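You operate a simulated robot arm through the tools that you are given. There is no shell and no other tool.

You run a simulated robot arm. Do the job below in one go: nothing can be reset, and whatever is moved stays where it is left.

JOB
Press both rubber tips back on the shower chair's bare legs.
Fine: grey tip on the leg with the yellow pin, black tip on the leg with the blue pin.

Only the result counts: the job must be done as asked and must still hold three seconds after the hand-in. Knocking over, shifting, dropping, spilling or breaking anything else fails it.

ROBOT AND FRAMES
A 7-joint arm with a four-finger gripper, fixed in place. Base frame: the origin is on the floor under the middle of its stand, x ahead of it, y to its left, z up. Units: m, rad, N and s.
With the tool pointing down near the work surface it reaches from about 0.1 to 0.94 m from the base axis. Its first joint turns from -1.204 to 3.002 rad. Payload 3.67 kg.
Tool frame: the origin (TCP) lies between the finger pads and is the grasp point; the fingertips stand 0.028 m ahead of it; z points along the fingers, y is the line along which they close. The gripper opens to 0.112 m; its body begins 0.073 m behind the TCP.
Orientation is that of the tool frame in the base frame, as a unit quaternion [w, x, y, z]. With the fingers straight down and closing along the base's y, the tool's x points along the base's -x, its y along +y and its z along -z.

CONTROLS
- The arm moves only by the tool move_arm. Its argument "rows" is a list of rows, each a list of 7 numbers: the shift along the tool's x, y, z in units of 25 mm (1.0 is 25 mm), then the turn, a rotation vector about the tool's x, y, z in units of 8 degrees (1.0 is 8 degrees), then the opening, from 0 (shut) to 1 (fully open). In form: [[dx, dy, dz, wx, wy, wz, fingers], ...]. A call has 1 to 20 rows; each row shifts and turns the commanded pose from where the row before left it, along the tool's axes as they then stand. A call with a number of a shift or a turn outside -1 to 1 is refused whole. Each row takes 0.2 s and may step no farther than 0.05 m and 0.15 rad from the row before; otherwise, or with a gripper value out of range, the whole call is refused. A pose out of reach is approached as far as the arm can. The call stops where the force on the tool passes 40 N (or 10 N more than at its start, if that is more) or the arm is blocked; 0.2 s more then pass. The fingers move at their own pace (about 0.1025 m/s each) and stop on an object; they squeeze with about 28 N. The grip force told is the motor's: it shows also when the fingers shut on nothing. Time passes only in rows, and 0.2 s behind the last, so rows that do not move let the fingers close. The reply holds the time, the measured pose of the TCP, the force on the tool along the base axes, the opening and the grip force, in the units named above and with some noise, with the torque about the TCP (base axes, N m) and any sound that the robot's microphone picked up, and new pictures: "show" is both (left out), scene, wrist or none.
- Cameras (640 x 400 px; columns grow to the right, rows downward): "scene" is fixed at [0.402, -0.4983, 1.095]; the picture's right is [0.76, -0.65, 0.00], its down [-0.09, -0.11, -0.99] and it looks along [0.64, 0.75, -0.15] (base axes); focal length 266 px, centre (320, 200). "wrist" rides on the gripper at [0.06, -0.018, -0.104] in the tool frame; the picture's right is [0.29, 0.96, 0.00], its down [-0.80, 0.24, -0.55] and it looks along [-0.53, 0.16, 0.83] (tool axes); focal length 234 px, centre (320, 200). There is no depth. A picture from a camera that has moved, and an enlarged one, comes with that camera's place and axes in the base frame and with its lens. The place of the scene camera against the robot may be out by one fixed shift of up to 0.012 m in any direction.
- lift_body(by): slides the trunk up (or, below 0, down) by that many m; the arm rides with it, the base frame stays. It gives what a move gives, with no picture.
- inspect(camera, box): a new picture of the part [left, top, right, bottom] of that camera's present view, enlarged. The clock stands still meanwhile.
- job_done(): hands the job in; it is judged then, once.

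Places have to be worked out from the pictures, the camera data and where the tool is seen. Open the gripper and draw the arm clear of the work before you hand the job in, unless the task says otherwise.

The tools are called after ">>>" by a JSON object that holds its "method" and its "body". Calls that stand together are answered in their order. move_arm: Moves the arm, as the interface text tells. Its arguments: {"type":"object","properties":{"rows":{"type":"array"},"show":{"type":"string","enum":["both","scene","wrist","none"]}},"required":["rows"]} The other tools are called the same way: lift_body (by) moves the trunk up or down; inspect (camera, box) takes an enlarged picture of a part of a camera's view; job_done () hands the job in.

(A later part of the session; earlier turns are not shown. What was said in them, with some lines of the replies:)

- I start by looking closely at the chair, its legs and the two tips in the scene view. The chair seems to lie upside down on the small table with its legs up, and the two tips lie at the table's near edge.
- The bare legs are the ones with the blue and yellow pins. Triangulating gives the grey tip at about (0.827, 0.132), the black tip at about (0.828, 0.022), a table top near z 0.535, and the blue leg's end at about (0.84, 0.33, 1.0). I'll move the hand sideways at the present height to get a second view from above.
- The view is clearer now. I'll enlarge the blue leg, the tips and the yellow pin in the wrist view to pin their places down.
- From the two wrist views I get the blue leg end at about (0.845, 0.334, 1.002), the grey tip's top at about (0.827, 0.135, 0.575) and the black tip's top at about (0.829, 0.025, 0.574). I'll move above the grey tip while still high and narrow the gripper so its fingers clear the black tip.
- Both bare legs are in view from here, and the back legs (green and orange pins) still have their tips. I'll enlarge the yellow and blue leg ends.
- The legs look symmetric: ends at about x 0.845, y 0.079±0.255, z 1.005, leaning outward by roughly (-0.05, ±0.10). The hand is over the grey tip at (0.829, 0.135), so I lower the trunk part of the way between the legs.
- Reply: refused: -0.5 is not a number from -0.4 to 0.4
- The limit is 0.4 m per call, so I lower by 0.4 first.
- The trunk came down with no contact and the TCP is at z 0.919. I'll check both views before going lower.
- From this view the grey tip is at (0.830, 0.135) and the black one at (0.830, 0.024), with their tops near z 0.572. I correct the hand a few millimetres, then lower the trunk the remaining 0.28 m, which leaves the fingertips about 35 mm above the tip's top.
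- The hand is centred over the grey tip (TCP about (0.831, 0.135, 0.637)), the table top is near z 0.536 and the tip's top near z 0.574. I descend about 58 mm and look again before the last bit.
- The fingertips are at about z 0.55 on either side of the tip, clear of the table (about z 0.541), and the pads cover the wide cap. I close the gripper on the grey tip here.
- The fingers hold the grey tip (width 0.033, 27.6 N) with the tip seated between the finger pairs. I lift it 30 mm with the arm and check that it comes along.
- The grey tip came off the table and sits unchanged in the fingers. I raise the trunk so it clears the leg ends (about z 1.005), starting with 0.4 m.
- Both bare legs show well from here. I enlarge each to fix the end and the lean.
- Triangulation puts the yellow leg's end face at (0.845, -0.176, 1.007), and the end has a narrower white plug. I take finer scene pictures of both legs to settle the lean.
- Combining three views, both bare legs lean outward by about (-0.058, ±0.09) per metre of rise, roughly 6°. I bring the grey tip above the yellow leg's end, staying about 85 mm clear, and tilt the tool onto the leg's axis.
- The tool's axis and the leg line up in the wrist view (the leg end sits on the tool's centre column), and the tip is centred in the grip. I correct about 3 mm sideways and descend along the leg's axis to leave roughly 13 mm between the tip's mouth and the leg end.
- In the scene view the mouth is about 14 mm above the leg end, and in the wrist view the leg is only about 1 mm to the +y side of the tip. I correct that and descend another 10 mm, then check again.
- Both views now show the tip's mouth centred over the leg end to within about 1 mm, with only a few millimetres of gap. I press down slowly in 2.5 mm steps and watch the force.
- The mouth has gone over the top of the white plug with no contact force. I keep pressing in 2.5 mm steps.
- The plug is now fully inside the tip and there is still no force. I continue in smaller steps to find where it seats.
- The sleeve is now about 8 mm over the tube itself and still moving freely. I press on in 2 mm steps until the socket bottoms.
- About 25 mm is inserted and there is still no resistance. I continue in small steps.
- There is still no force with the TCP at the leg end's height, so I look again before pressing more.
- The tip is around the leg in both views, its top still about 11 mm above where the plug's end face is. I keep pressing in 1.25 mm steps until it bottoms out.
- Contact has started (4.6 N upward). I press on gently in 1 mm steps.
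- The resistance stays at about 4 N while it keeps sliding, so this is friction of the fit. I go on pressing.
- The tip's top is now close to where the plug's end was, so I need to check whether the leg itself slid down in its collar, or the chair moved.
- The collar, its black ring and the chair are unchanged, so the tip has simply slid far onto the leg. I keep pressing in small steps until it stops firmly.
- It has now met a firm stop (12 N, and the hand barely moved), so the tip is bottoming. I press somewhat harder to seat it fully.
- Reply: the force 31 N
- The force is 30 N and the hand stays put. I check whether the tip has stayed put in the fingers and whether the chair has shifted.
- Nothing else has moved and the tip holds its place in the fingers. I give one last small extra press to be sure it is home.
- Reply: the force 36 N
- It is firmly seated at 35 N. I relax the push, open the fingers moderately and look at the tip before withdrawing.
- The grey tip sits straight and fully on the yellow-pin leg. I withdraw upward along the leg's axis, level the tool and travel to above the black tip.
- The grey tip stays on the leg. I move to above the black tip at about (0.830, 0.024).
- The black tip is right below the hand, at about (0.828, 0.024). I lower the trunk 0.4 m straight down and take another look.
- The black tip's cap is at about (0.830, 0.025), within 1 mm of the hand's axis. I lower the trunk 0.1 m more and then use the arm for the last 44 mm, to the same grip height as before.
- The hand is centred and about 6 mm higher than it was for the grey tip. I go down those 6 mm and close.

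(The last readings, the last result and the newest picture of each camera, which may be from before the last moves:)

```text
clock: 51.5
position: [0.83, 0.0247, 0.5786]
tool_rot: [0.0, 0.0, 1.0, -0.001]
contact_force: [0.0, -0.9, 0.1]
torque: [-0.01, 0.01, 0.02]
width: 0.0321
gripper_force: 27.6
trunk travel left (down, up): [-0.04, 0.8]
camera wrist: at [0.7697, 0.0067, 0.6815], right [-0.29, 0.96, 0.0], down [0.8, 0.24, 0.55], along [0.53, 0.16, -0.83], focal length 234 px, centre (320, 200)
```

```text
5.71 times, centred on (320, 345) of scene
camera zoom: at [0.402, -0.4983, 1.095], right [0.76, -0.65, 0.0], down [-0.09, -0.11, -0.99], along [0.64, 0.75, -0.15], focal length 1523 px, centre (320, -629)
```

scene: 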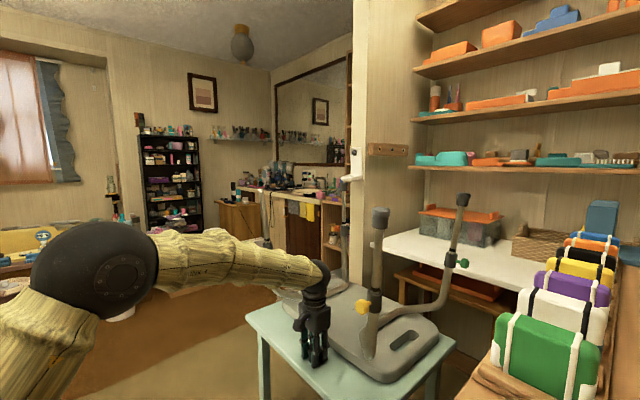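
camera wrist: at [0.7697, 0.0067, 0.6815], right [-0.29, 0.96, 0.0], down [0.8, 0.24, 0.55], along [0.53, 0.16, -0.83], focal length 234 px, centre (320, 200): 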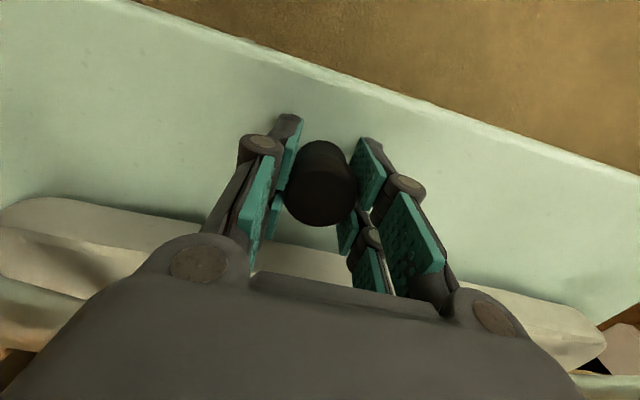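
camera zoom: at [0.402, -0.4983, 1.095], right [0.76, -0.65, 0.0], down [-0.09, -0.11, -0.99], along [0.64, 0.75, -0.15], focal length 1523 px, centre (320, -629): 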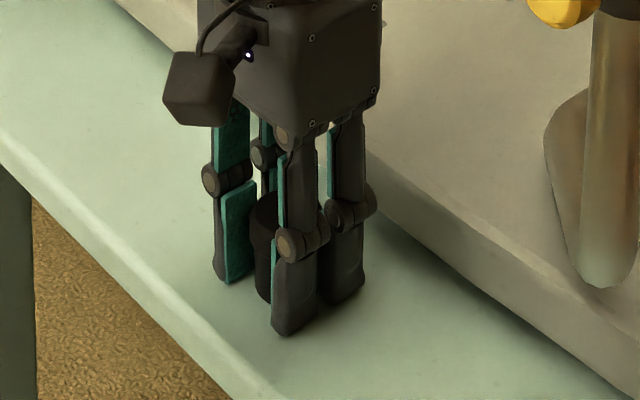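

The black tip is gripped just as the grey one was (width 0.032, 27.6 N). I lift it straight up, first with the arm and then with the trunk.

>>> {"method": "move_arm", "body": {"rows": [[0, 0, -0.3, 0, 0, 0, 0], [0, 0, -0.4, 0, 0, 0, 0], [0, 0, -0.5, 0, 0, 0, 0], [0, 0, 0, 0, 0, 0, 0]], "show": "wrist"}}

>>> {"method": "lift_body", "body": {"by": 0.4}}

>>> {"method": "lift_body", "body": {"by": 0.12}}

>>> {"method": "move_arm", "body": {"rows": [[0, 0, 0, 0, 0, 0, 0]], "show": "both"}}

```text
clock: 52.5
position: [0.8309, 0.0246, 0.61]
tool_rot: [0.0, 0.0, 1.0, 0.0]
contact_force: [0.5, 0.9, 0.0]
torque: [0.01, 0.02, 0.01]
width: 0.0323
gripper_force: 28.2
trunk travel left (down, up): [-0.04, 0.8]
camera wrist: at [0.7697, 0.007, 0.7116], right [-0.29, 0.96, 0.0], down [0.8, 0.24, 0.55], along [0.53, 0.16, -0.83], focal length 234 px, centre (320, 200)
```

wrist: 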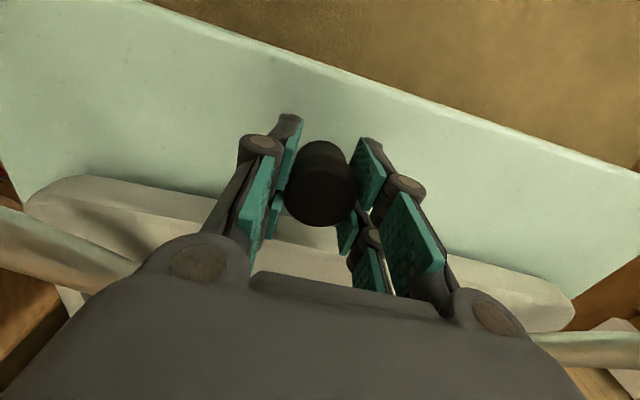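

```text
clock: 56.4
position: [0.8301, 0.0265, 1.0082]
tool_rot: [0.0, 0.0, 1.0, 0.0]
contact_force: [-0.7, -0.2, 0.3]
torque: [0.0, -0.01, -0.01]
width: 0.0321
gripper_force: 28.7
trunk travel left (down, up): [-0.44, 0.4]
```

```text
clock: 57.9
position: [0.8319, 0.025, 1.1284]
tool_rot: [0.0, 0.001, 1.0, 0.0]
contact_force: [-0.1, 0.8, -0.6]
torque: [0.01, 0.0, -0.02]
width: 0.0321
gripper_force: 27.7
trunk travel left (down, up): [-0.56, 0.28]
```

```text
clock: 58.3
position: [0.8323, 0.0256, 1.1278]
tool_rot: [0.0, 0.0, 1.0, -0.001]
contact_force: [-0.1, 0.0, 0.7]
torque: [-0.01, -0.03, 0.03]
width: 0.0323
gripper_force: 28.3
trunk travel left (down, up): [-0.56, 0.28]
camera wrist: at [0.7699, 0.0069, 1.2313], right [-0.29, 0.96, 0.0], down [0.8, 0.24, 0.55], along [0.53, 0.16, -0.83], focal length 234 px, centre (320, 200)
```

scene: 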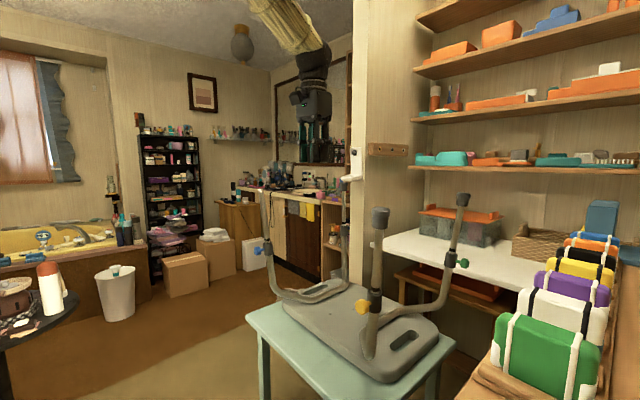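
wrist: 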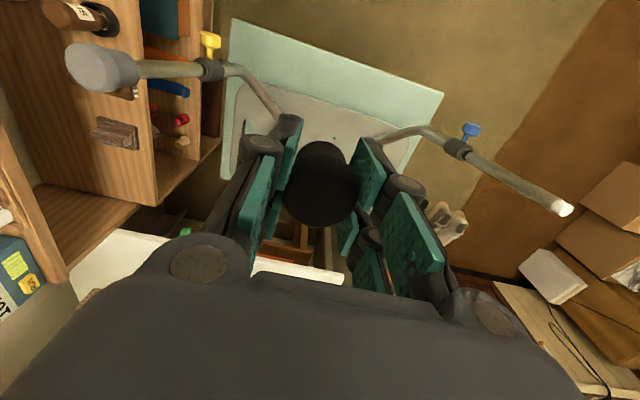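

The black tip is held well. I move it above the blue-pin leg's end (about (0.844, 0.333, 1.007)) and tilt the tool to that leg's lean.

>>> {"method": "move_arm", "body": {"rows": [[-0.02, 0.9, 0, 0, 0, 0, 0], [-0.02, 0.9, 0, 0, 0, 0, 0], [-0.02, 0.9, 0, 0, 0, 0, 0], [-0.02, 0.9, 0, 0, 0, 0, 0], [-0.02, 0.9, 0, 0, 0, 0, 0], [-0.02, 0.9, 0, 0, 0, 0, 0], [-0.02, 0.9, 0, 0, 0, 0, 0], [-0.02, 0.9, 0, 0, 0, 0, 0], [-0.02, 0.9, 0, 0, 0, 0, 0], [-0.02, 0.9, 0, 0, 0, 0, 0], [-0.02, 0.9, 0, 0, 0, 0, 0], [-0.02, 0.9, 0, 0, 0, 0, 0], [-0.02, 0.9, 0, 0, 0, 0, 0], [-0.02, 0.9, 0, 0, 0, 0, 0], [0, 0.18, 0, 0, 0, 0, 0], [0, 0, 0, 0.32, -0.21, 0, 0], [0, 0, 0, 0.32, -0.21, 0, 0], [0, 0, 0, 0, 0, 0, 0]], "show": "both"}}

>>> {"method": "inspect", "body": {"camera": "wrist", "box": [200, 60, 440, 220]}}

>>> {"method": "inspect", "body": {"camera": "scene", "box": [230, 130, 310, 240]}}

```text
clock: 62.1
position: [0.8386, 0.345, 1.1293]
tool_rot: [0.029, 0.0, 0.999, -0.044]
contact_force: [-0.5, -0.2, 0.1]
torque: [-0.01, -0.01, 0.01]
width: 0.0323
gripper_force: 28.4
trunk travel left (down, up): [-0.56, 0.28]
camera wrist: at [0.7709, 0.3366, 1.2286], right [-0.28, 0.95, -0.1], down [0.76, 0.29, 0.58], along [0.58, 0.09, -0.81], focal length 234 px, centre (320, 200)
```

scene: 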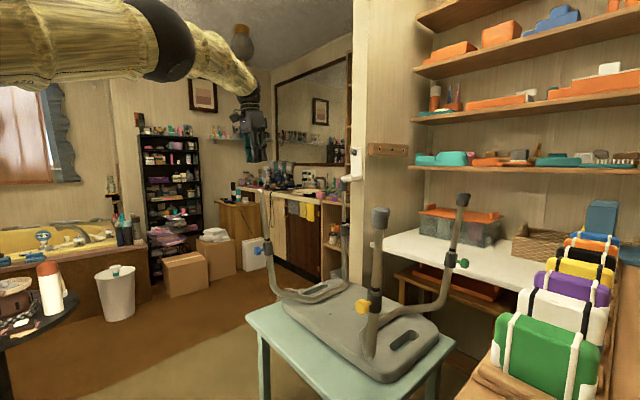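
wrist: 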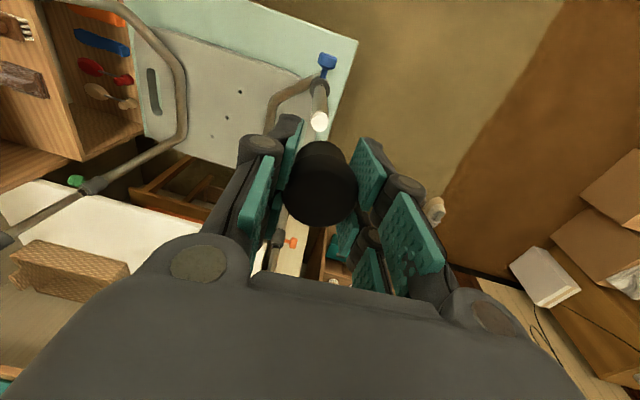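

```text
2.50 times, centred on (320, 140) of wrist
camera zoom: at [0.7709, 0.3366, 1.2286], right [-0.28, 0.95, -0.1], down [0.76, 0.29, 0.58], along [0.58, 0.09, -0.81], focal length 585 px, centre (320, 350)
```

zoom: 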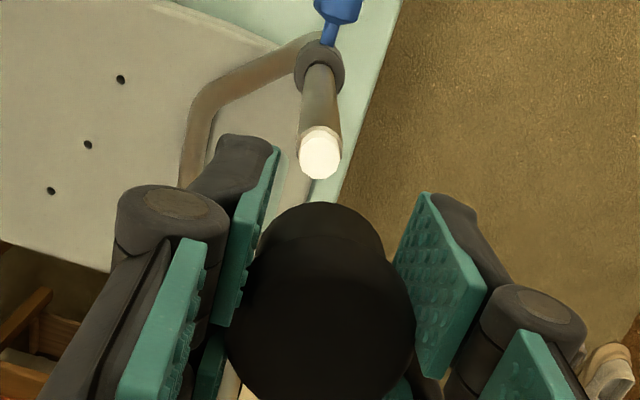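

```text
3.64 times, centred on (270, 185) of scene
camera zoom: at [0.402, -0.4983, 1.095], right [0.76, -0.65, 0.0], down [-0.09, -0.11, -0.99], along [0.64, 0.75, -0.15], focal length 969 px, centre (502, 254)
```

zoom: 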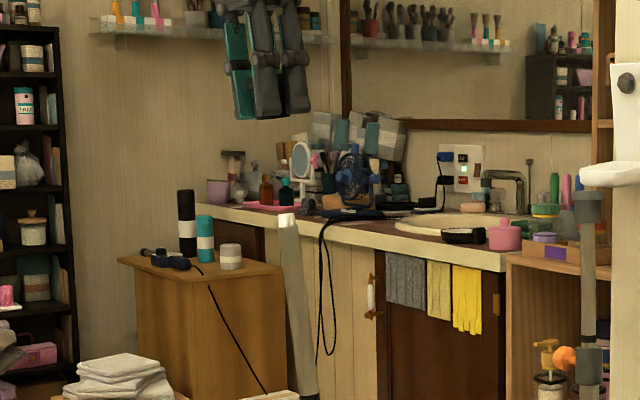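

In the wrist view the blue leg's end lies exactly on the tool axis (within about 0.5 mm) and the leg runs parallel to it. I descend along the axis to about 13 mm above the leg end and check.

>>> {"method": "move_arm", "body": {"rows": [[0, 0, 0.2, 0, 0, 0, 0], [0, 0, 0.7, 0, 0, 0, 0], [0, 0, 0.7, 0, 0, 0, 0], [0, 0, 0.7, 0, 0, 0, 0], [0, 0, 0.6, 0, 0, 0, 0], [0, 0, 0, 0, 0, 0, 0]], "show": "both"}}

>>> {"method": "inspect", "body": {"camera": "wrist", "box": [240, 80, 400, 180]}}

>>> {"method": "inspect", "body": {"camera": "scene", "box": [240, 150, 290, 230]}}

```text
clock: 63.5
position: [0.8432, 0.3394, 1.0556]
tool_rot: [0.03, 0.0, 0.999, -0.044]
contact_force: [0.1, 0.7, 0.0]
torque: [0.03, 0.0, 0.0]
width: 0.032
gripper_force: 28.1
trunk travel left (down, up): [-0.56, 0.28]
camera wrist: at [0.7751, 0.3299, 1.1568], right [-0.28, 0.95, -0.1], down [0.76, 0.29, 0.58], along [0.58, 0.09, -0.81], focal length 234 px, centre (320, 200)
```

scene: 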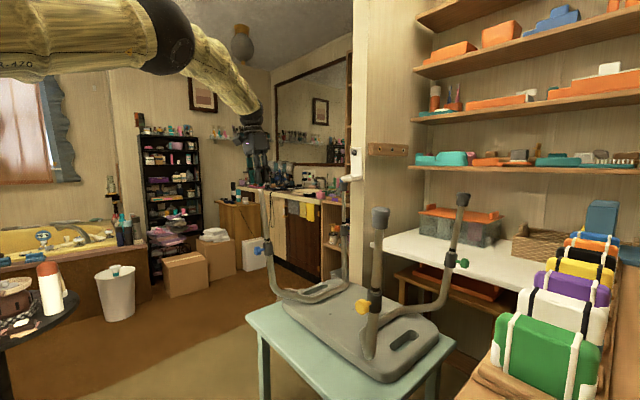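
wrist: 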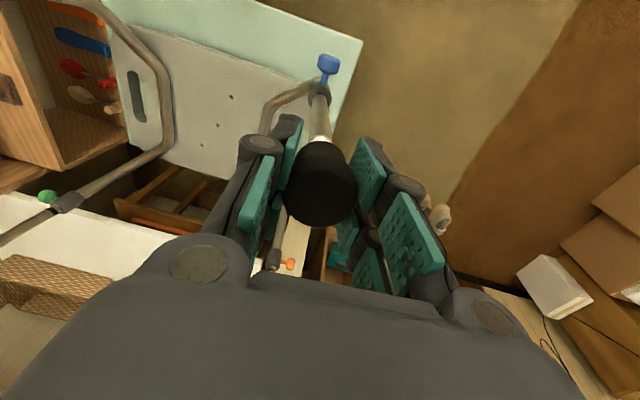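

```text
4.00 times, centred on (320, 130) of wrist
camera zoom: at [0.7751, 0.3299, 1.1568], right [-0.28, 0.95, -0.1], down [0.76, 0.29, 0.58], along [0.58, 0.09, -0.81], focal length 937 px, centre (320, 480)
```

zoom: 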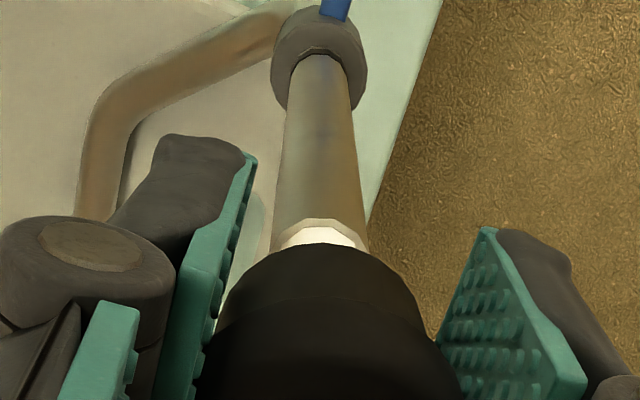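

```text
5.00 times, centred on (265, 190) of scene
camera zoom: at [0.402, -0.4983, 1.095], right [0.76, -0.65, 0.0], down [-0.09, -0.11, -0.99], along [0.64, 0.75, -0.15], focal length 1332 px, centre (595, 250)
```

zoom: 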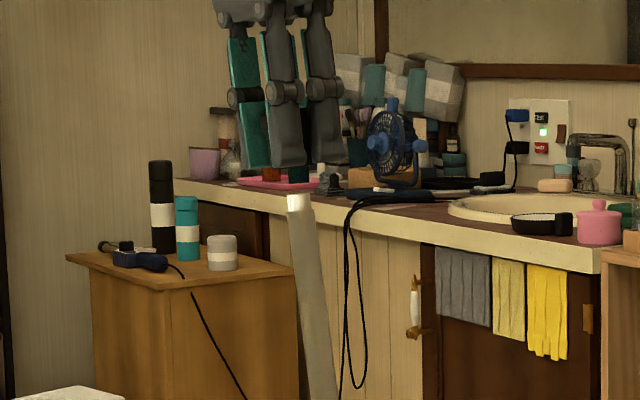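

The wrist view shows the plug centred under the tip. I zoom the scene picture in on the gap to check the other direction.

>>> {"method": "inspect", "body": {"camera": "scene", "box": [252, 170, 282, 200]}}

>>> {"method": "inspect", "body": {"camera": "wrist", "box": [280, 110, 360, 170]}}

```text
13.33 times, centred on (267, 185) of scene
camera zoom: at [0.402, -0.4983, 1.095], right [0.76, -0.65, 0.0], down [-0.09, -0.11, -0.99], along [0.64, 0.75, -0.15], focal length 3553 px, centre (1027, 400)
```

zoom: 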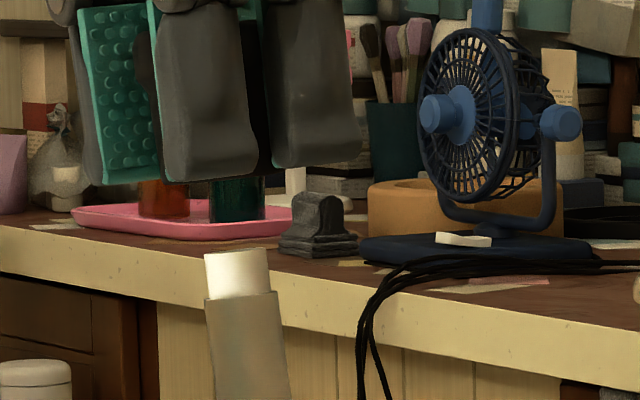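

```text
6.67 times, centred on (320, 140) of wrist
camera zoom: at [0.7751, 0.3299, 1.1568], right [-0.28, 0.95, -0.1], down [0.76, 0.29, 0.58], along [0.58, 0.09, -0.81], focal length 1561 px, centre (320, 600)
```

zoom: 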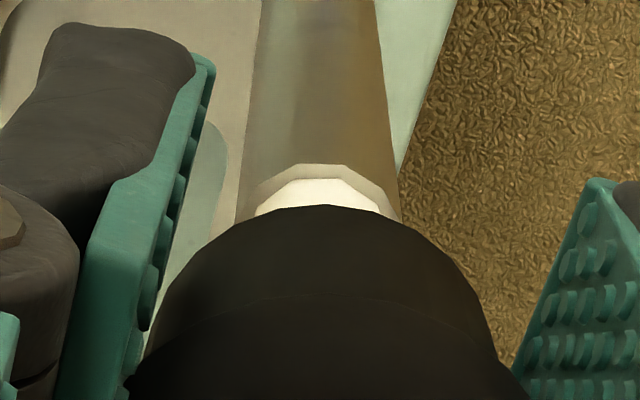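

The geometry in the wrist view matches the successful yellow-leg approach almost exactly, and the tip is centred on the plug. I continue down in the same cautious way: 10 mm, then 2.5 mm steps.

>>> {"method": "move_arm", "body": {"rows": [[0, 0, 0.1, 0, 0, 0, 0], [0, 0, 0.15, 0, 0, 0, 0], [0, 0, 0.15, 0, 0, 0, 0], [0, 0, 0.1, 0, 0, 0, 0], [0, 0, 0.1, 0, 0, 0, 0], [0, 0, 0, 0, 0, 0, 0]], "show": "none"}}

>>> {"method": "inspect", "body": {"camera": "wrist", "box": [270, 90, 370, 160]}}

>>> {"method": "inspect", "body": {"camera": "scene", "box": [247, 165, 287, 205]}}

```text
clock: 64.9
position: [0.8433, 0.3361, 1.0414]
tool_rot: [0.03, 0.0, 0.999, -0.044]
contact_force: [0.2, 0.4, 1.0]
torque: [0.01, -0.04, 0.02]
width: 0.0321
gripper_force: 28.0
trunk travel left (down, up): [-0.56, 0.28]
```

```text
5.71 times, centred on (320, 125) of wrist
camera zoom: at [0.7759, 0.3277, 1.1414], right [-0.28, 0.95, -0.1], down [0.76, 0.29, 0.58], along [0.58, 0.09, -0.81], focal length 1338 px, centre (320, 629)
```

zoom: 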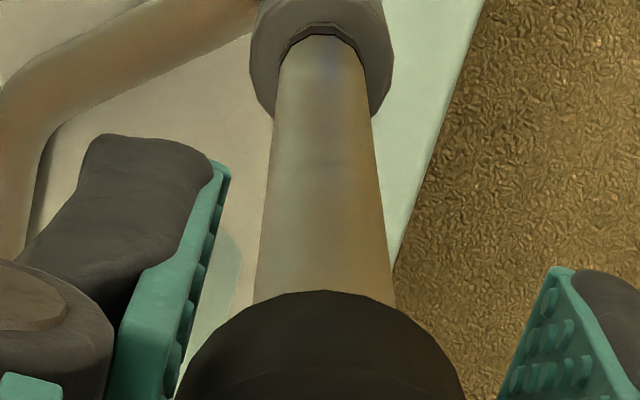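

```text
10.00 times, centred on (267, 185) of scene
camera zoom: at [0.402, -0.4983, 1.095], right [0.76, -0.65, 0.0], down [-0.09, -0.11, -0.99], along [0.64, 0.75, -0.15], focal length 2665 px, centre (850, 350)
```

zoom: 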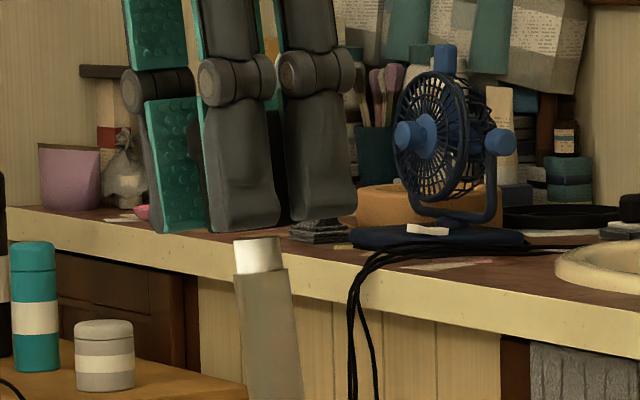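

The alignment holds in both views and there is no force. I continue down in 2.5 mm steps.

>>> {"method": "move_arm", "body": {"rows": [[0, 0, 0.1, 0, 0, 0, 0], [0, 0, 0.1, 0, 0, 0, 0], [0, 0, 0.1, 0, 0, 0, 0], [0, 0, 0.1, 0, 0, 0, 0], [0, 0, 0, 0, 0, 0, 0]], "show": "none"}}

>>> {"method": "inspect", "body": {"camera": "wrist", "box": [240, 90, 400, 240]}}

>>> {"method": "inspect", "body": {"camera": "scene", "box": [247, 165, 287, 205]}}

```text
clock: 66.1
position: [0.8444, 0.3368, 1.0308]
tool_rot: [0.03, 0.0, 0.999, -0.044]
contact_force: [0.1, -1.0, -0.1]
torque: [0.0, 0.01, 0.01]
width: 0.0323
gripper_force: 27.7
trunk travel left (down, up): [-0.56, 0.28]
```

```text
2.67 times, centred on (320, 165) of wrist
camera zoom: at [0.7761, 0.3268, 1.1314], right [-0.28, 0.95, -0.1], down [0.76, 0.29, 0.58], along [0.58, 0.09, -0.81], focal length 624 px, centre (320, 293)
```

zoom: 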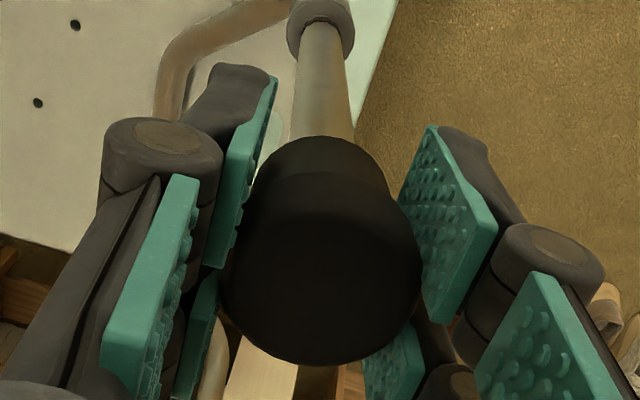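

```text
10.00 times, centred on (267, 185) of scene
camera zoom: at [0.402, -0.4983, 1.095], right [0.76, -0.65, 0.0], down [-0.09, -0.11, -0.99], along [0.64, 0.75, -0.15], focal length 2665 px, centre (850, 350)
```

zoom: 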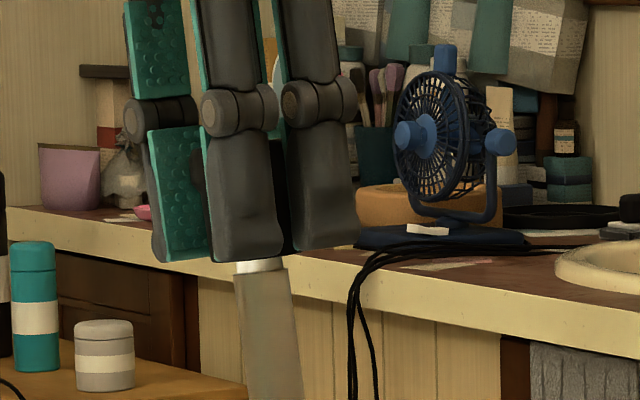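

There is no force and the tip follows the leg. I go on another 20 mm in 2.5 mm steps.

>>> {"method": "move_arm", "body": {"rows": [[0, 0, 0.1, 0, 0, 0, 0], [0, 0, 0.1, 0, 0, 0, 0], [0, 0, 0.1, 0, 0, 0, 0], [0, 0, 0.1, 0, 0, 0, 0], [0, 0, 0.1, 0, 0, 0, 0], [0, 0, 0.1, 0, 0, 0, 0], [0, 0, 0.1, 0, 0, 0, 0], [0, 0, 0.1, 0, 0, 0, 0], [0, 0, 0, 0, 0, 0, 0]], "show": "none"}}

>>> {"method": "inspect", "body": {"camera": "wrist", "box": [240, 90, 400, 240]}}

>>> {"method": "inspect", "body": {"camera": "scene", "box": [247, 175, 287, 215]}}

```text
clock: 68.1
position: [0.8441, 0.3345, 1.0123]
tool_rot: [0.03, 0.0, 0.999, -0.044]
contact_force: [0.7, 0.9, 0.0]
torque: [0.04, 0.02, 0.0]
width: 0.0321
gripper_force: 27.7
trunk travel left (down, up): [-0.56, 0.28]
```

```text
2.67 times, centred on (320, 165) of wrist
camera zoom: at [0.7774, 0.3255, 1.112], right [-0.28, 0.95, -0.1], down [0.76, 0.29, 0.58], along [0.58, 0.09, -0.81], focal length 624 px, centre (320, 293)
```

zoom: 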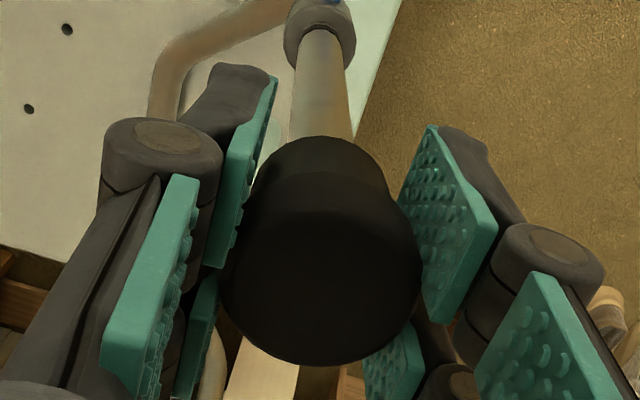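

```text
10.00 times, centred on (267, 195) of scene
camera zoom: at [0.402, -0.4983, 1.095], right [0.76, -0.65, 0.0], down [-0.09, -0.11, -0.99], along [0.64, 0.75, -0.15], focal length 2665 px, centre (850, 250)
```

zoom: 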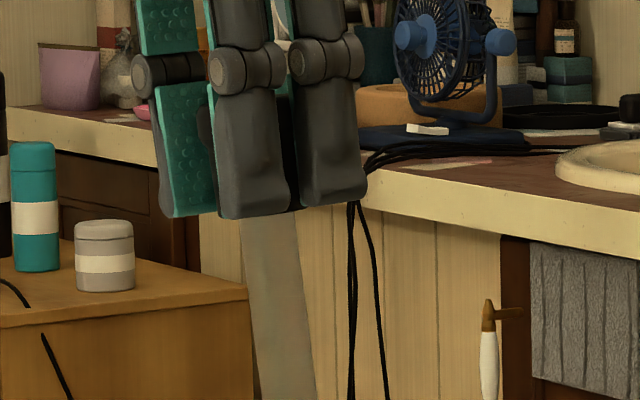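

It is still sliding freely at TCP z about 1.010; on the yellow leg resistance began near 1.004 and it seated at 0.9965. I continue in 1.25 mm steps.

>>> {"method": "move_arm", "body": {"rows": [[0, 0, 0.05, 0, 0, 0, 0], [0, 0, 0.05, 0, 0, 0, 0], [0, 0, 0.05, 0, 0, 0, 0], [0, 0, 0.05, 0, 0, 0, 0], [0, 0, 0.05, 0, 0, 0, 0], [0, 0, 0.05, 0, 0, 0, 0], [0, 0, 0, 0, 0, 0, 0]], "show": "none"}}

```text
clock: 69.7
position: [0.8461, 0.3342, 1.0052]
tool_rot: [0.029, 0.0, 0.999, -0.044]
contact_force: [-0.2, 0.7, 3.6]
torque: [-0.02, 0.02, 0.0]
width: 0.0322
gripper_force: 28.1
trunk travel left (down, up): [-0.56, 0.28]
```

Resistance has begun (3.6 N), as on the yellow leg. I keep pressing in 1.25 mm steps.

>>> {"method": "move_arm", "body": {"rows": [[0, 0, 0.05, 0, 0, 0, 0], [0, 0, 0.05, 0, 0, 0, 0], [0, 0, 0.05, 0, 0, 0, 0], [0, 0, 0.05, 0, 0, 0, 0], [0, 0, 0, 0, 0, 0, 0]], "show": "none"}}

```text
clock: 70.9
position: [0.8464, 0.3351, 0.9987]
tool_rot: [0.029, 0.001, 0.999, -0.044]
contact_force: [-2.7, -0.5, -3.3]
torque: [-0.02, -0.01, 0.0]
width: 0.0324
gripper_force: 28.6
trunk travel left (down, up): [-0.56, 0.28]
```

The force dropped just as it did on the yellow leg right before seating. I press on to the firm stop.

>>> {"method": "move_arm", "body": {"rows": [[0, 0, 0.05, 0, 0, 0, 0], [0, 0, 0.05, 0, 0, 0, 0], [0, 0, 0.05, 0, 0, 0, 0], [0, 0, 0, 0, 0, 0, 0]], "show": "none"}}

```text
clock: 71.9
position: [0.8453, 0.3334, 0.9982]
tool_rot: [0.03, 0.001, 0.999, -0.044]
contact_force: [1.5, 6.5, 15.1]
torque: [0.0, 0.03, -0.04]
width: 0.0322
gripper_force: 27.9
trunk travel left (down, up): [-0.56, 0.28]
```

It has met the firm stop at 15 N. I press a little harder to seat it fully, as with the grey tip.

>>> {"method": "move_arm", "body": {"rows": [[0, 0, 0.05, 0, 0, 0, 0], [0, 0, 0.05, 0, 0, 0, 0], [0, 0, 0.03, 0, 0, 0, 0], [0, 0, 0, 0, 0, 0, 0]], "show": "none"}}

>>> {"method": "inspect", "body": {"camera": "wrist", "box": [240, 90, 400, 240]}}

>>> {"method": "inspect", "body": {"camera": "scene", "box": [240, 180, 480, 400]}}

```text
clock: 72.9
position: [0.8435, 0.334, 0.9963]
tool_rot: [0.031, 0.0, 0.999, -0.045]
contact_force: [-1.3, 14.4, 35.9]
torque: [0.01, -0.03, -0.03]
width: 0.0323
gripper_force: 28.2
trunk travel left (down, up): [-0.56, 0.28]
```

```text
2.67 times, centred on (320, 165) of wrist
camera zoom: at [0.7761, 0.3246, 1.0967], right [-0.28, 0.95, -0.1], down [0.76, 0.29, 0.58], along [0.58, 0.09, -0.81], focal length 624 px, centre (320, 293)
```

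zoom: 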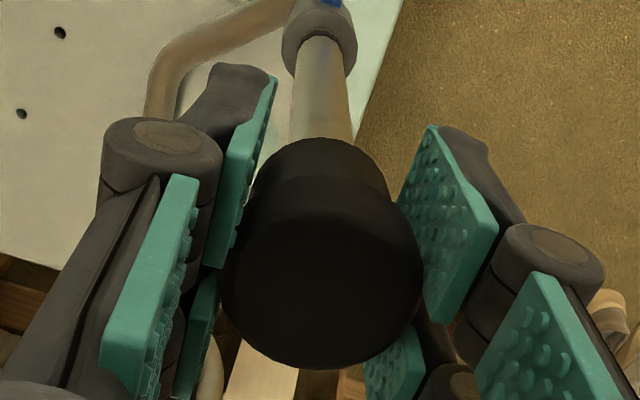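

```text
1.82 times, centred on (360, 290) of scene
camera zoom: at [0.402, -0.4983, 1.095], right [0.76, -0.65, 0.0], down [-0.09, -0.11, -0.99], along [0.64, 0.75, -0.15], focal length 484 px, centre (247, 36)
```

zoom: 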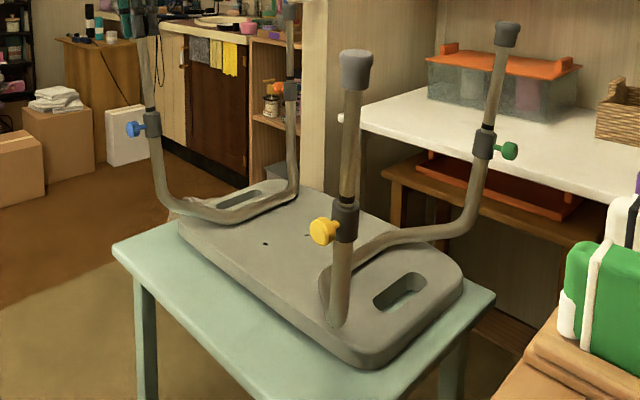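

It is seated at the same depth as the grey tip, with 36 N. There's some sideways force, so I relax the push, release the fingers gently and look.

>>> {"method": "move_arm", "body": {"rows": [[0, 0, -0.08, 0, 0, 0, 0], [0, 0, -0.08, 0, 0, 0, 0], [0, 0, -0.08, 0, 0, 0, 0], [0, 0, 0, 0, 0, 0, 0]], "show": "none"}}

>>> {"method": "inspect", "body": {"camera": "scene", "box": [240, 180, 480, 400]}}

```text
clock: 73.9
position: [0.8452, 0.332, 0.9973]
tool_rot: [0.029, 0.001, 0.999, -0.046]
contact_force: [-2.8, 4.8, -3.3]
torque: [0.08, 0.02, 0.08]
width: 0.0321
gripper_force: 28.0
trunk travel left (down, up): [-0.56, 0.28]
```

```text
1.82 times, centred on (360, 290) of scene
camera zoom: at [0.402, -0.4983, 1.095], right [0.76, -0.65, 0.0], down [-0.09, -0.11, -0.99], along [0.64, 0.75, -0.15], focal length 484 px, centre (247, 36)
```

zoom: 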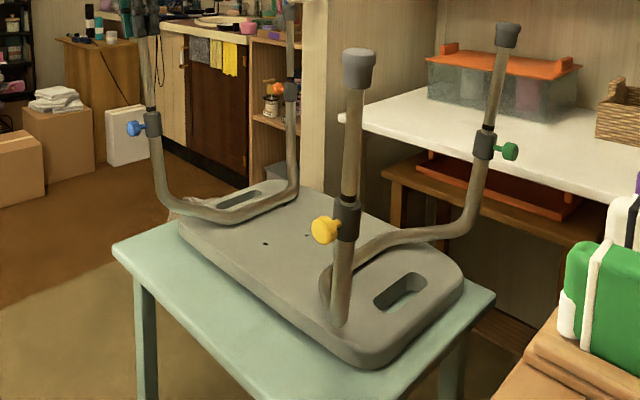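

With the push relaxed the chair looks exactly as before. I open the fingers now.

>>> {"method": "move_arm", "body": {"rows": [[0, 0, 0, 0, 0, 0, 0.35], [0, 0, 0, 0, 0, 0, 0.6], [0, 0, 0, 0, 0, 0, 0.7], [0, 0, 0, 0, 0, 0, 0.7]], "show": "both"}}

>>> {"method": "inspect", "body": {"camera": "wrist", "box": [240, 90, 400, 240]}}

>>> {"method": "inspect", "body": {"camera": "scene", "box": [247, 175, 287, 215]}}

```text
clock: 74.9
position: [0.8449, 0.3336, 0.9989]
tool_rot: [0.031, 0.001, 0.999, -0.045]
contact_force: [0.0, 0.2, -0.3]
torque: [0.02, 0.0, 0.02]
width: 0.0784
gripper_force: 0.0
trunk travel left (down, up): [-0.56, 0.28]
camera wrist: at [0.7784, 0.3238, 1.0998], right [-0.28, 0.95, -0.1], down [0.76, 0.29, 0.58], along [0.58, 0.09, -0.81], focal length 234 px, centre (320, 200)
```

scene: 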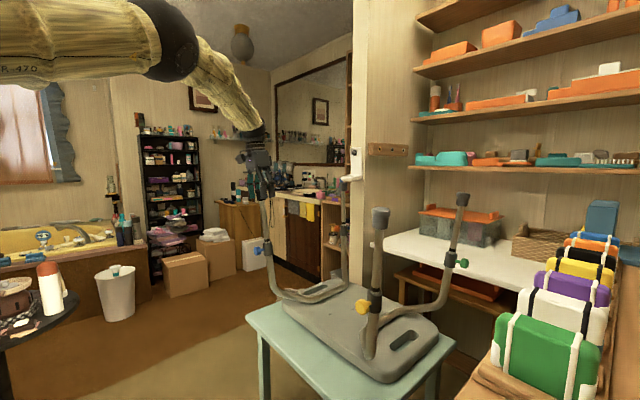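
wrist: 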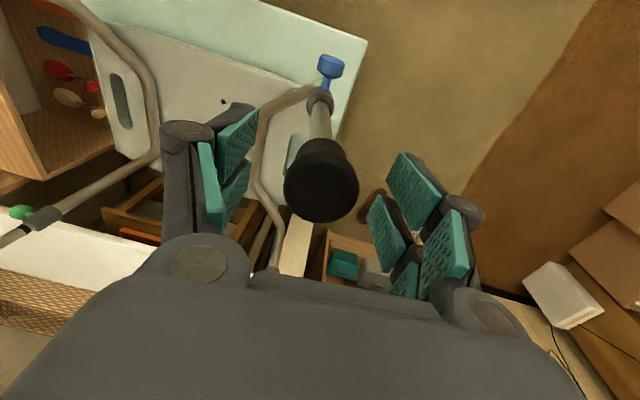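

```text
2.67 times, centred on (320, 165) of wrist
camera zoom: at [0.7784, 0.3238, 1.0998], right [-0.28, 0.95, -0.1], down [0.76, 0.29, 0.58], along [0.58, 0.09, -0.81], focal length 624 px, centre (320, 293)
```

zoom: 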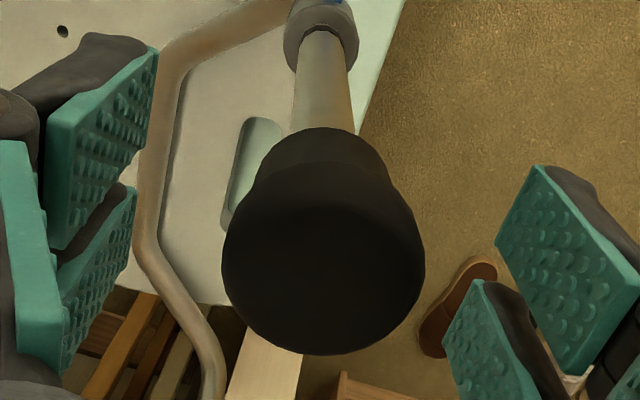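

```text
10.00 times, centred on (267, 195) of scene
camera zoom: at [0.402, -0.4983, 1.095], right [0.76, -0.65, 0.0], down [-0.09, -0.11, -0.99], along [0.64, 0.75, -0.15], focal length 2665 px, centre (850, 250)
```

zoom: 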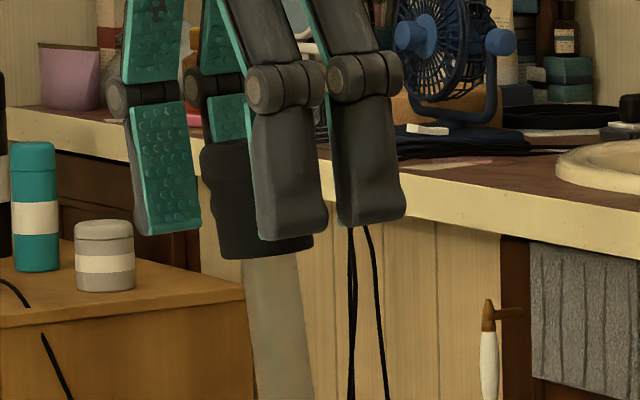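

The black tip sits straight on the blue-pin leg. I withdraw upward along the leg's axis, then level the tool and pull back clear.

>>> {"method": "move_arm", "body": {"rows": [[0, 0, -0.4, 0, 0, 0, 0.7], [0, 0, -0.9, 0, 0, 0, 0.7], [0, 0, -0.9, 0, 0, 0, 0.7], [0, 0, -0.9, 0, 0, 0, 0.7], [0, 0, -0.9, 0, 0, 0, 0.7], [0, 0, -0.9, 0, 0, 0, 0.7], [0, 0, 0, -0.32, 0.21, 0, 0.7], [0, 0, 0, -0.32, 0.21, 0, 0.7], [0, 0, -0.8, 0, 0, 0, 0.7], [0.8, -0.4, -0.4, 0, 0, 0, 0.7], [0.8, -0.4, -0.4, 0, 0, 0, 0.7], [0.8, -0.4, 0, 0, 0, 0, 0.7], [0.8, -0.4, 0, 0, 0, 0, 0.7], [0.8, -0.4, 0, 0, 0, 0, 0.7], [0.8, -0.4, 0, 0, 0, 0, 0.7], [0.8, -0.4, 0, 0, 0, 0, 0.7], [0.8, -0.4, 0, 0, 0, 0, 0.7], [0, 0, 0, 0, 0, 0, 0.7]], "show": "both"}}

>>> {"method": "inspect", "body": {"camera": "scene", "box": [240, 180, 480, 400]}}

>>> {"method": "inspect", "body": {"camera": "scene", "box": [247, 175, 287, 215]}}

>>> {"method": "inspect", "body": {"camera": "scene", "box": [355, 190, 395, 230]}}

```text
clock: 78.7
position: [0.6787, 0.2648, 1.1605]
tool_rot: [0.0, 0.001, 1.0, 0.0]
contact_force: [1.3, -0.7, -0.3]
torque: [0.0, 0.03, 0.01]
width: 0.0784
gripper_force: 0.2
trunk travel left (down, up): [-0.56, 0.28]
camera wrist: at [0.6188, 0.2466, 1.2625], right [-0.29, 0.96, 0.0], down [0.8, 0.24, 0.55], along [0.53, 0.16, -0.83], focal length 234 px, centre (320, 200)
```

scene: 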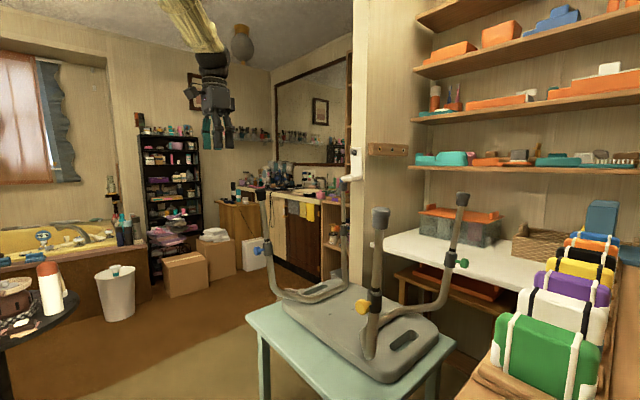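
wrist: 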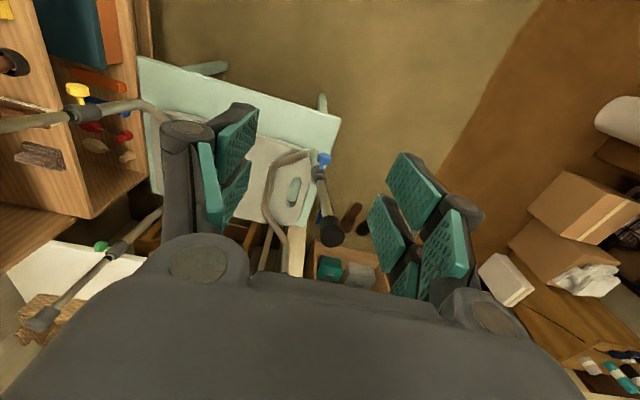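

```text
1.82 times, centred on (360, 290) of scene
camera zoom: at [0.402, -0.4983, 1.095], right [0.76, -0.65, 0.0], down [-0.09, -0.11, -0.99], along [0.64, 0.75, -0.15], focal length 484 px, centre (247, 36)
```

zoom: 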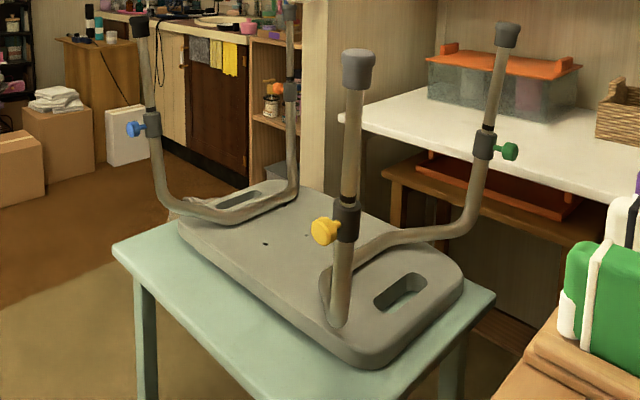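

```text
10.00 times, centred on (267, 195) of scene
camera zoom: at [0.402, -0.4983, 1.095], right [0.76, -0.65, 0.0], down [-0.09, -0.11, -0.99], along [0.64, 0.75, -0.15], focal length 2665 px, centre (850, 250)
```

zoom: 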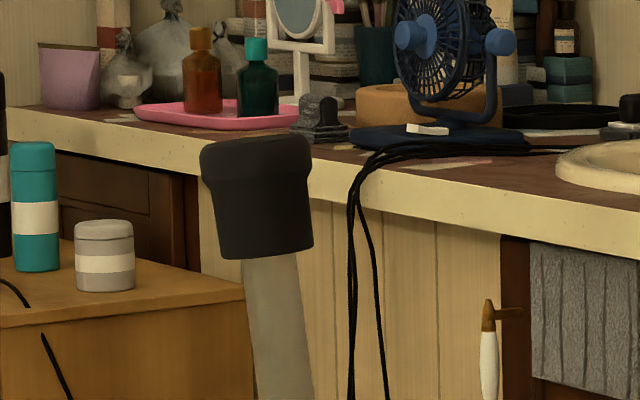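

```text
10.00 times, centred on (375, 210) of scene
camera zoom: at [0.402, -0.4983, 1.095], right [0.76, -0.65, 0.0], down [-0.09, -0.11, -0.99], along [0.64, 0.75, -0.15], focal length 2665 px, centre (-230, 100)
```

zoom: 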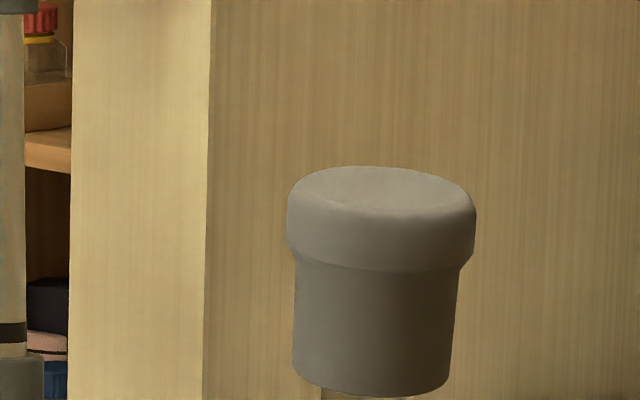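

Both tips look straight and home, and the table, chair and shelves look undisturbed. To be thorough I compare their height with the factory-fitted tip on the green-pin leg.

>>> {"method": "inspect", "body": {"camera": "wrist", "box": [0, 220, 160, 350]}}

>>> {"method": "inspect", "body": {"camera": "wrist", "box": [280, 140, 360, 260]}}

>>> {"method": "inspect", "body": {"camera": "scene", "box": [430, 180, 490, 290]}}

>>> {"method": "inspect", "body": {"camera": "scene", "box": [240, 180, 290, 260]}}

>>> {"method": "inspect", "body": {"camera": "scene", "box": [350, 200, 400, 300]}}

```text
3.08 times, centred on (80, 285) of wrist
camera zoom: at [0.6188, 0.2466, 1.2625], right [-0.29, 0.96, 0.0], down [0.8, 0.24, 0.55], along [0.53, 0.16, -0.83], focal length 720 px, centre (1058, -62)
```

zoom: 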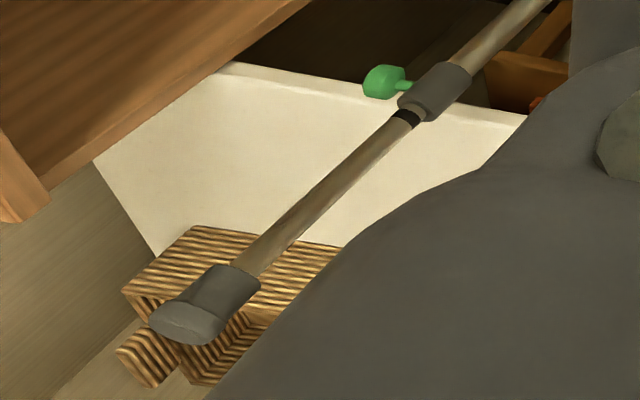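

```text
3.33 times, centred on (320, 200) of wrist
camera zoom: at [0.6188, 0.2466, 1.2625], right [-0.29, 0.96, 0.0], down [0.8, 0.24, 0.55], along [0.53, 0.16, -0.83], focal length 781 px, centre (320, 200)
```

zoom: 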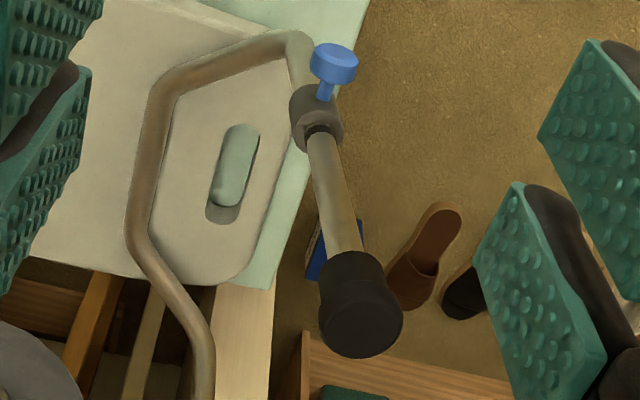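

```text
3.64 times, centred on (460, 235) of scene
camera zoom: at [0.402, -0.4983, 1.095], right [0.76, -0.65, 0.0], down [-0.09, -0.11, -0.99], along [0.64, 0.75, -0.15], focal length 969 px, centre (-189, 73)
```

zoom: 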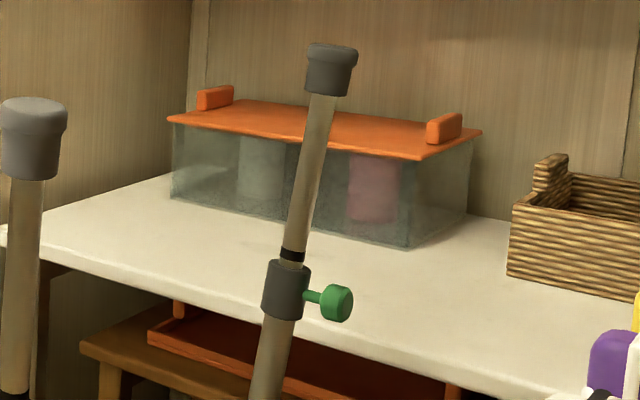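

```text
5.00 times, centred on (265, 220) of scene
camera zoom: at [0.402, -0.4983, 1.095], right [0.76, -0.65, 0.0], down [-0.09, -0.11, -0.99], along [0.64, 0.75, -0.15], focal length 1332 px, centre (595, 100)
```

zoom: 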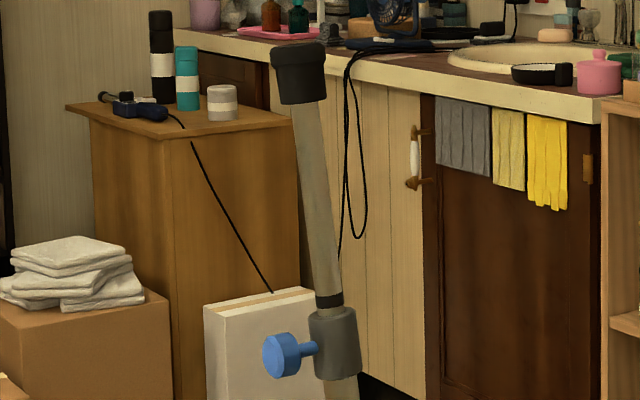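

```text
4.00 times, centred on (375, 250) of scene
camera zoom: at [0.402, -0.4983, 1.095], right [0.76, -0.65, 0.0], down [-0.09, -0.11, -0.99], along [0.64, 0.75, -0.15], focal length 1066 px, centre (100, 0)
```

zoom: 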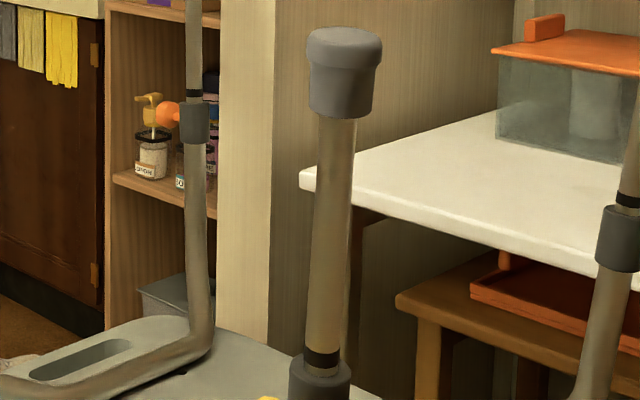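

The tips' tops and the exposed tube lengths (about 0.14 m) match the factory-fitted tip on the green-pin leg, so both are fully home. I open the gripper fully, draw the arm farther back and up, and take a last look.

>>> {"method": "move_arm", "body": {"rows": [[0.6, 0, -0.6, 0, 0, 0, 1], [0.6, 0, -0.6, 0, 0, 0, 1], [0.6, 0, -0.6, 0, 0, 0, 1], [0.6, 0, -0.6, 0, 0, 0, 1], [0, 0, 0, 0, 0, 0, 1], [0, 0, 0, 0, 0, 0, 1], [0, 0, 0, 0, 0, 0, 1]], "show": "both"}}

>>> {"method": "inspect", "body": {"camera": "scene", "box": [240, 180, 480, 400]}}

```text
clock: 80.3
position: [0.6183, 0.2637, 1.2209]
tool_rot: [0.0, 0.0, 1.0, 0.0]
contact_force: [0.3, -0.2, 1.2]
torque: [0.01, -0.04, -0.02]
width: 0.1119
gripper_force: 0.0
trunk travel left (down, up): [-0.56, 0.28]
camera wrist: at [0.5573, 0.2458, 1.3234], right [-0.29, 0.96, 0.0], down [0.8, 0.24, 0.55], along [0.53, 0.16, -0.83], focal length 234 px, centre (320, 200)
```

scene: 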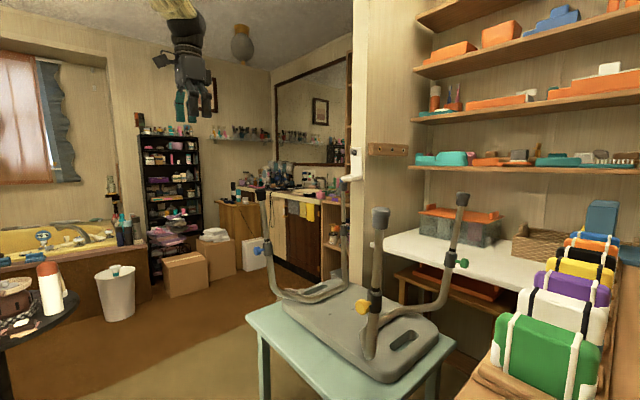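
wrist: 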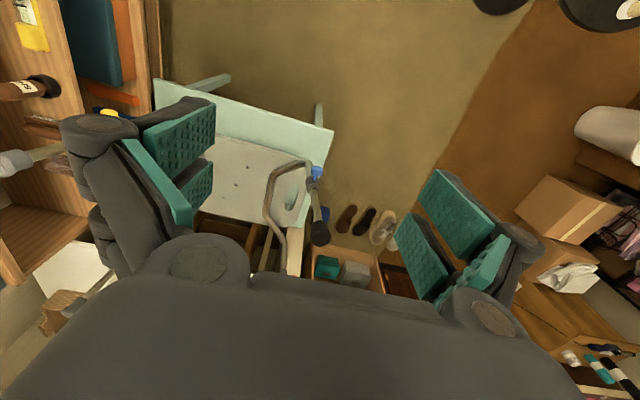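

```text
1.82 times, centred on (360, 290) of scene
camera zoom: at [0.402, -0.4983, 1.095], right [0.76, -0.65, 0.0], down [-0.09, -0.11, -0.99], along [0.64, 0.75, -0.15], focal length 484 px, centre (247, 36)
```

zoom: 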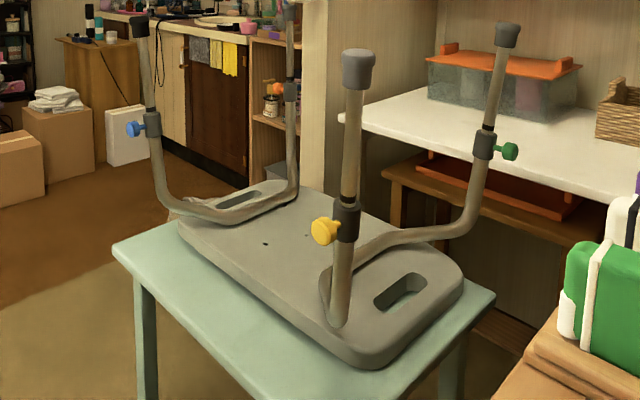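

The grey tip is on the yellow-pin leg and the black tip on the blue-pin leg. Both are fully seated and stable, the rest of the scene looks unchanged, and the open gripper is well clear. I hand the job in.

>>> {"method": "job_done", "body": {}}

```text
The job is handed in.
```

Both rubber tips are back on the bare legs: the grey one on the yellow-pin leg, the black one on the blue-pin leg. I've handed the job in.

- **Fit:** I pressed each tip to a firm stop with about 35 N. Both sit straight, and their tops and the exposed tube length match the tip already fitted on the green-pin leg.
- **Chair movement:** The chair moved slightly while I pressed the black tip. It came back when I let go, to within about 2 mm of where it was as far as the pictures show.
- **Everything else:** The table, shelves and other items look undisturbed. The arm is clear with the gripper fully open.
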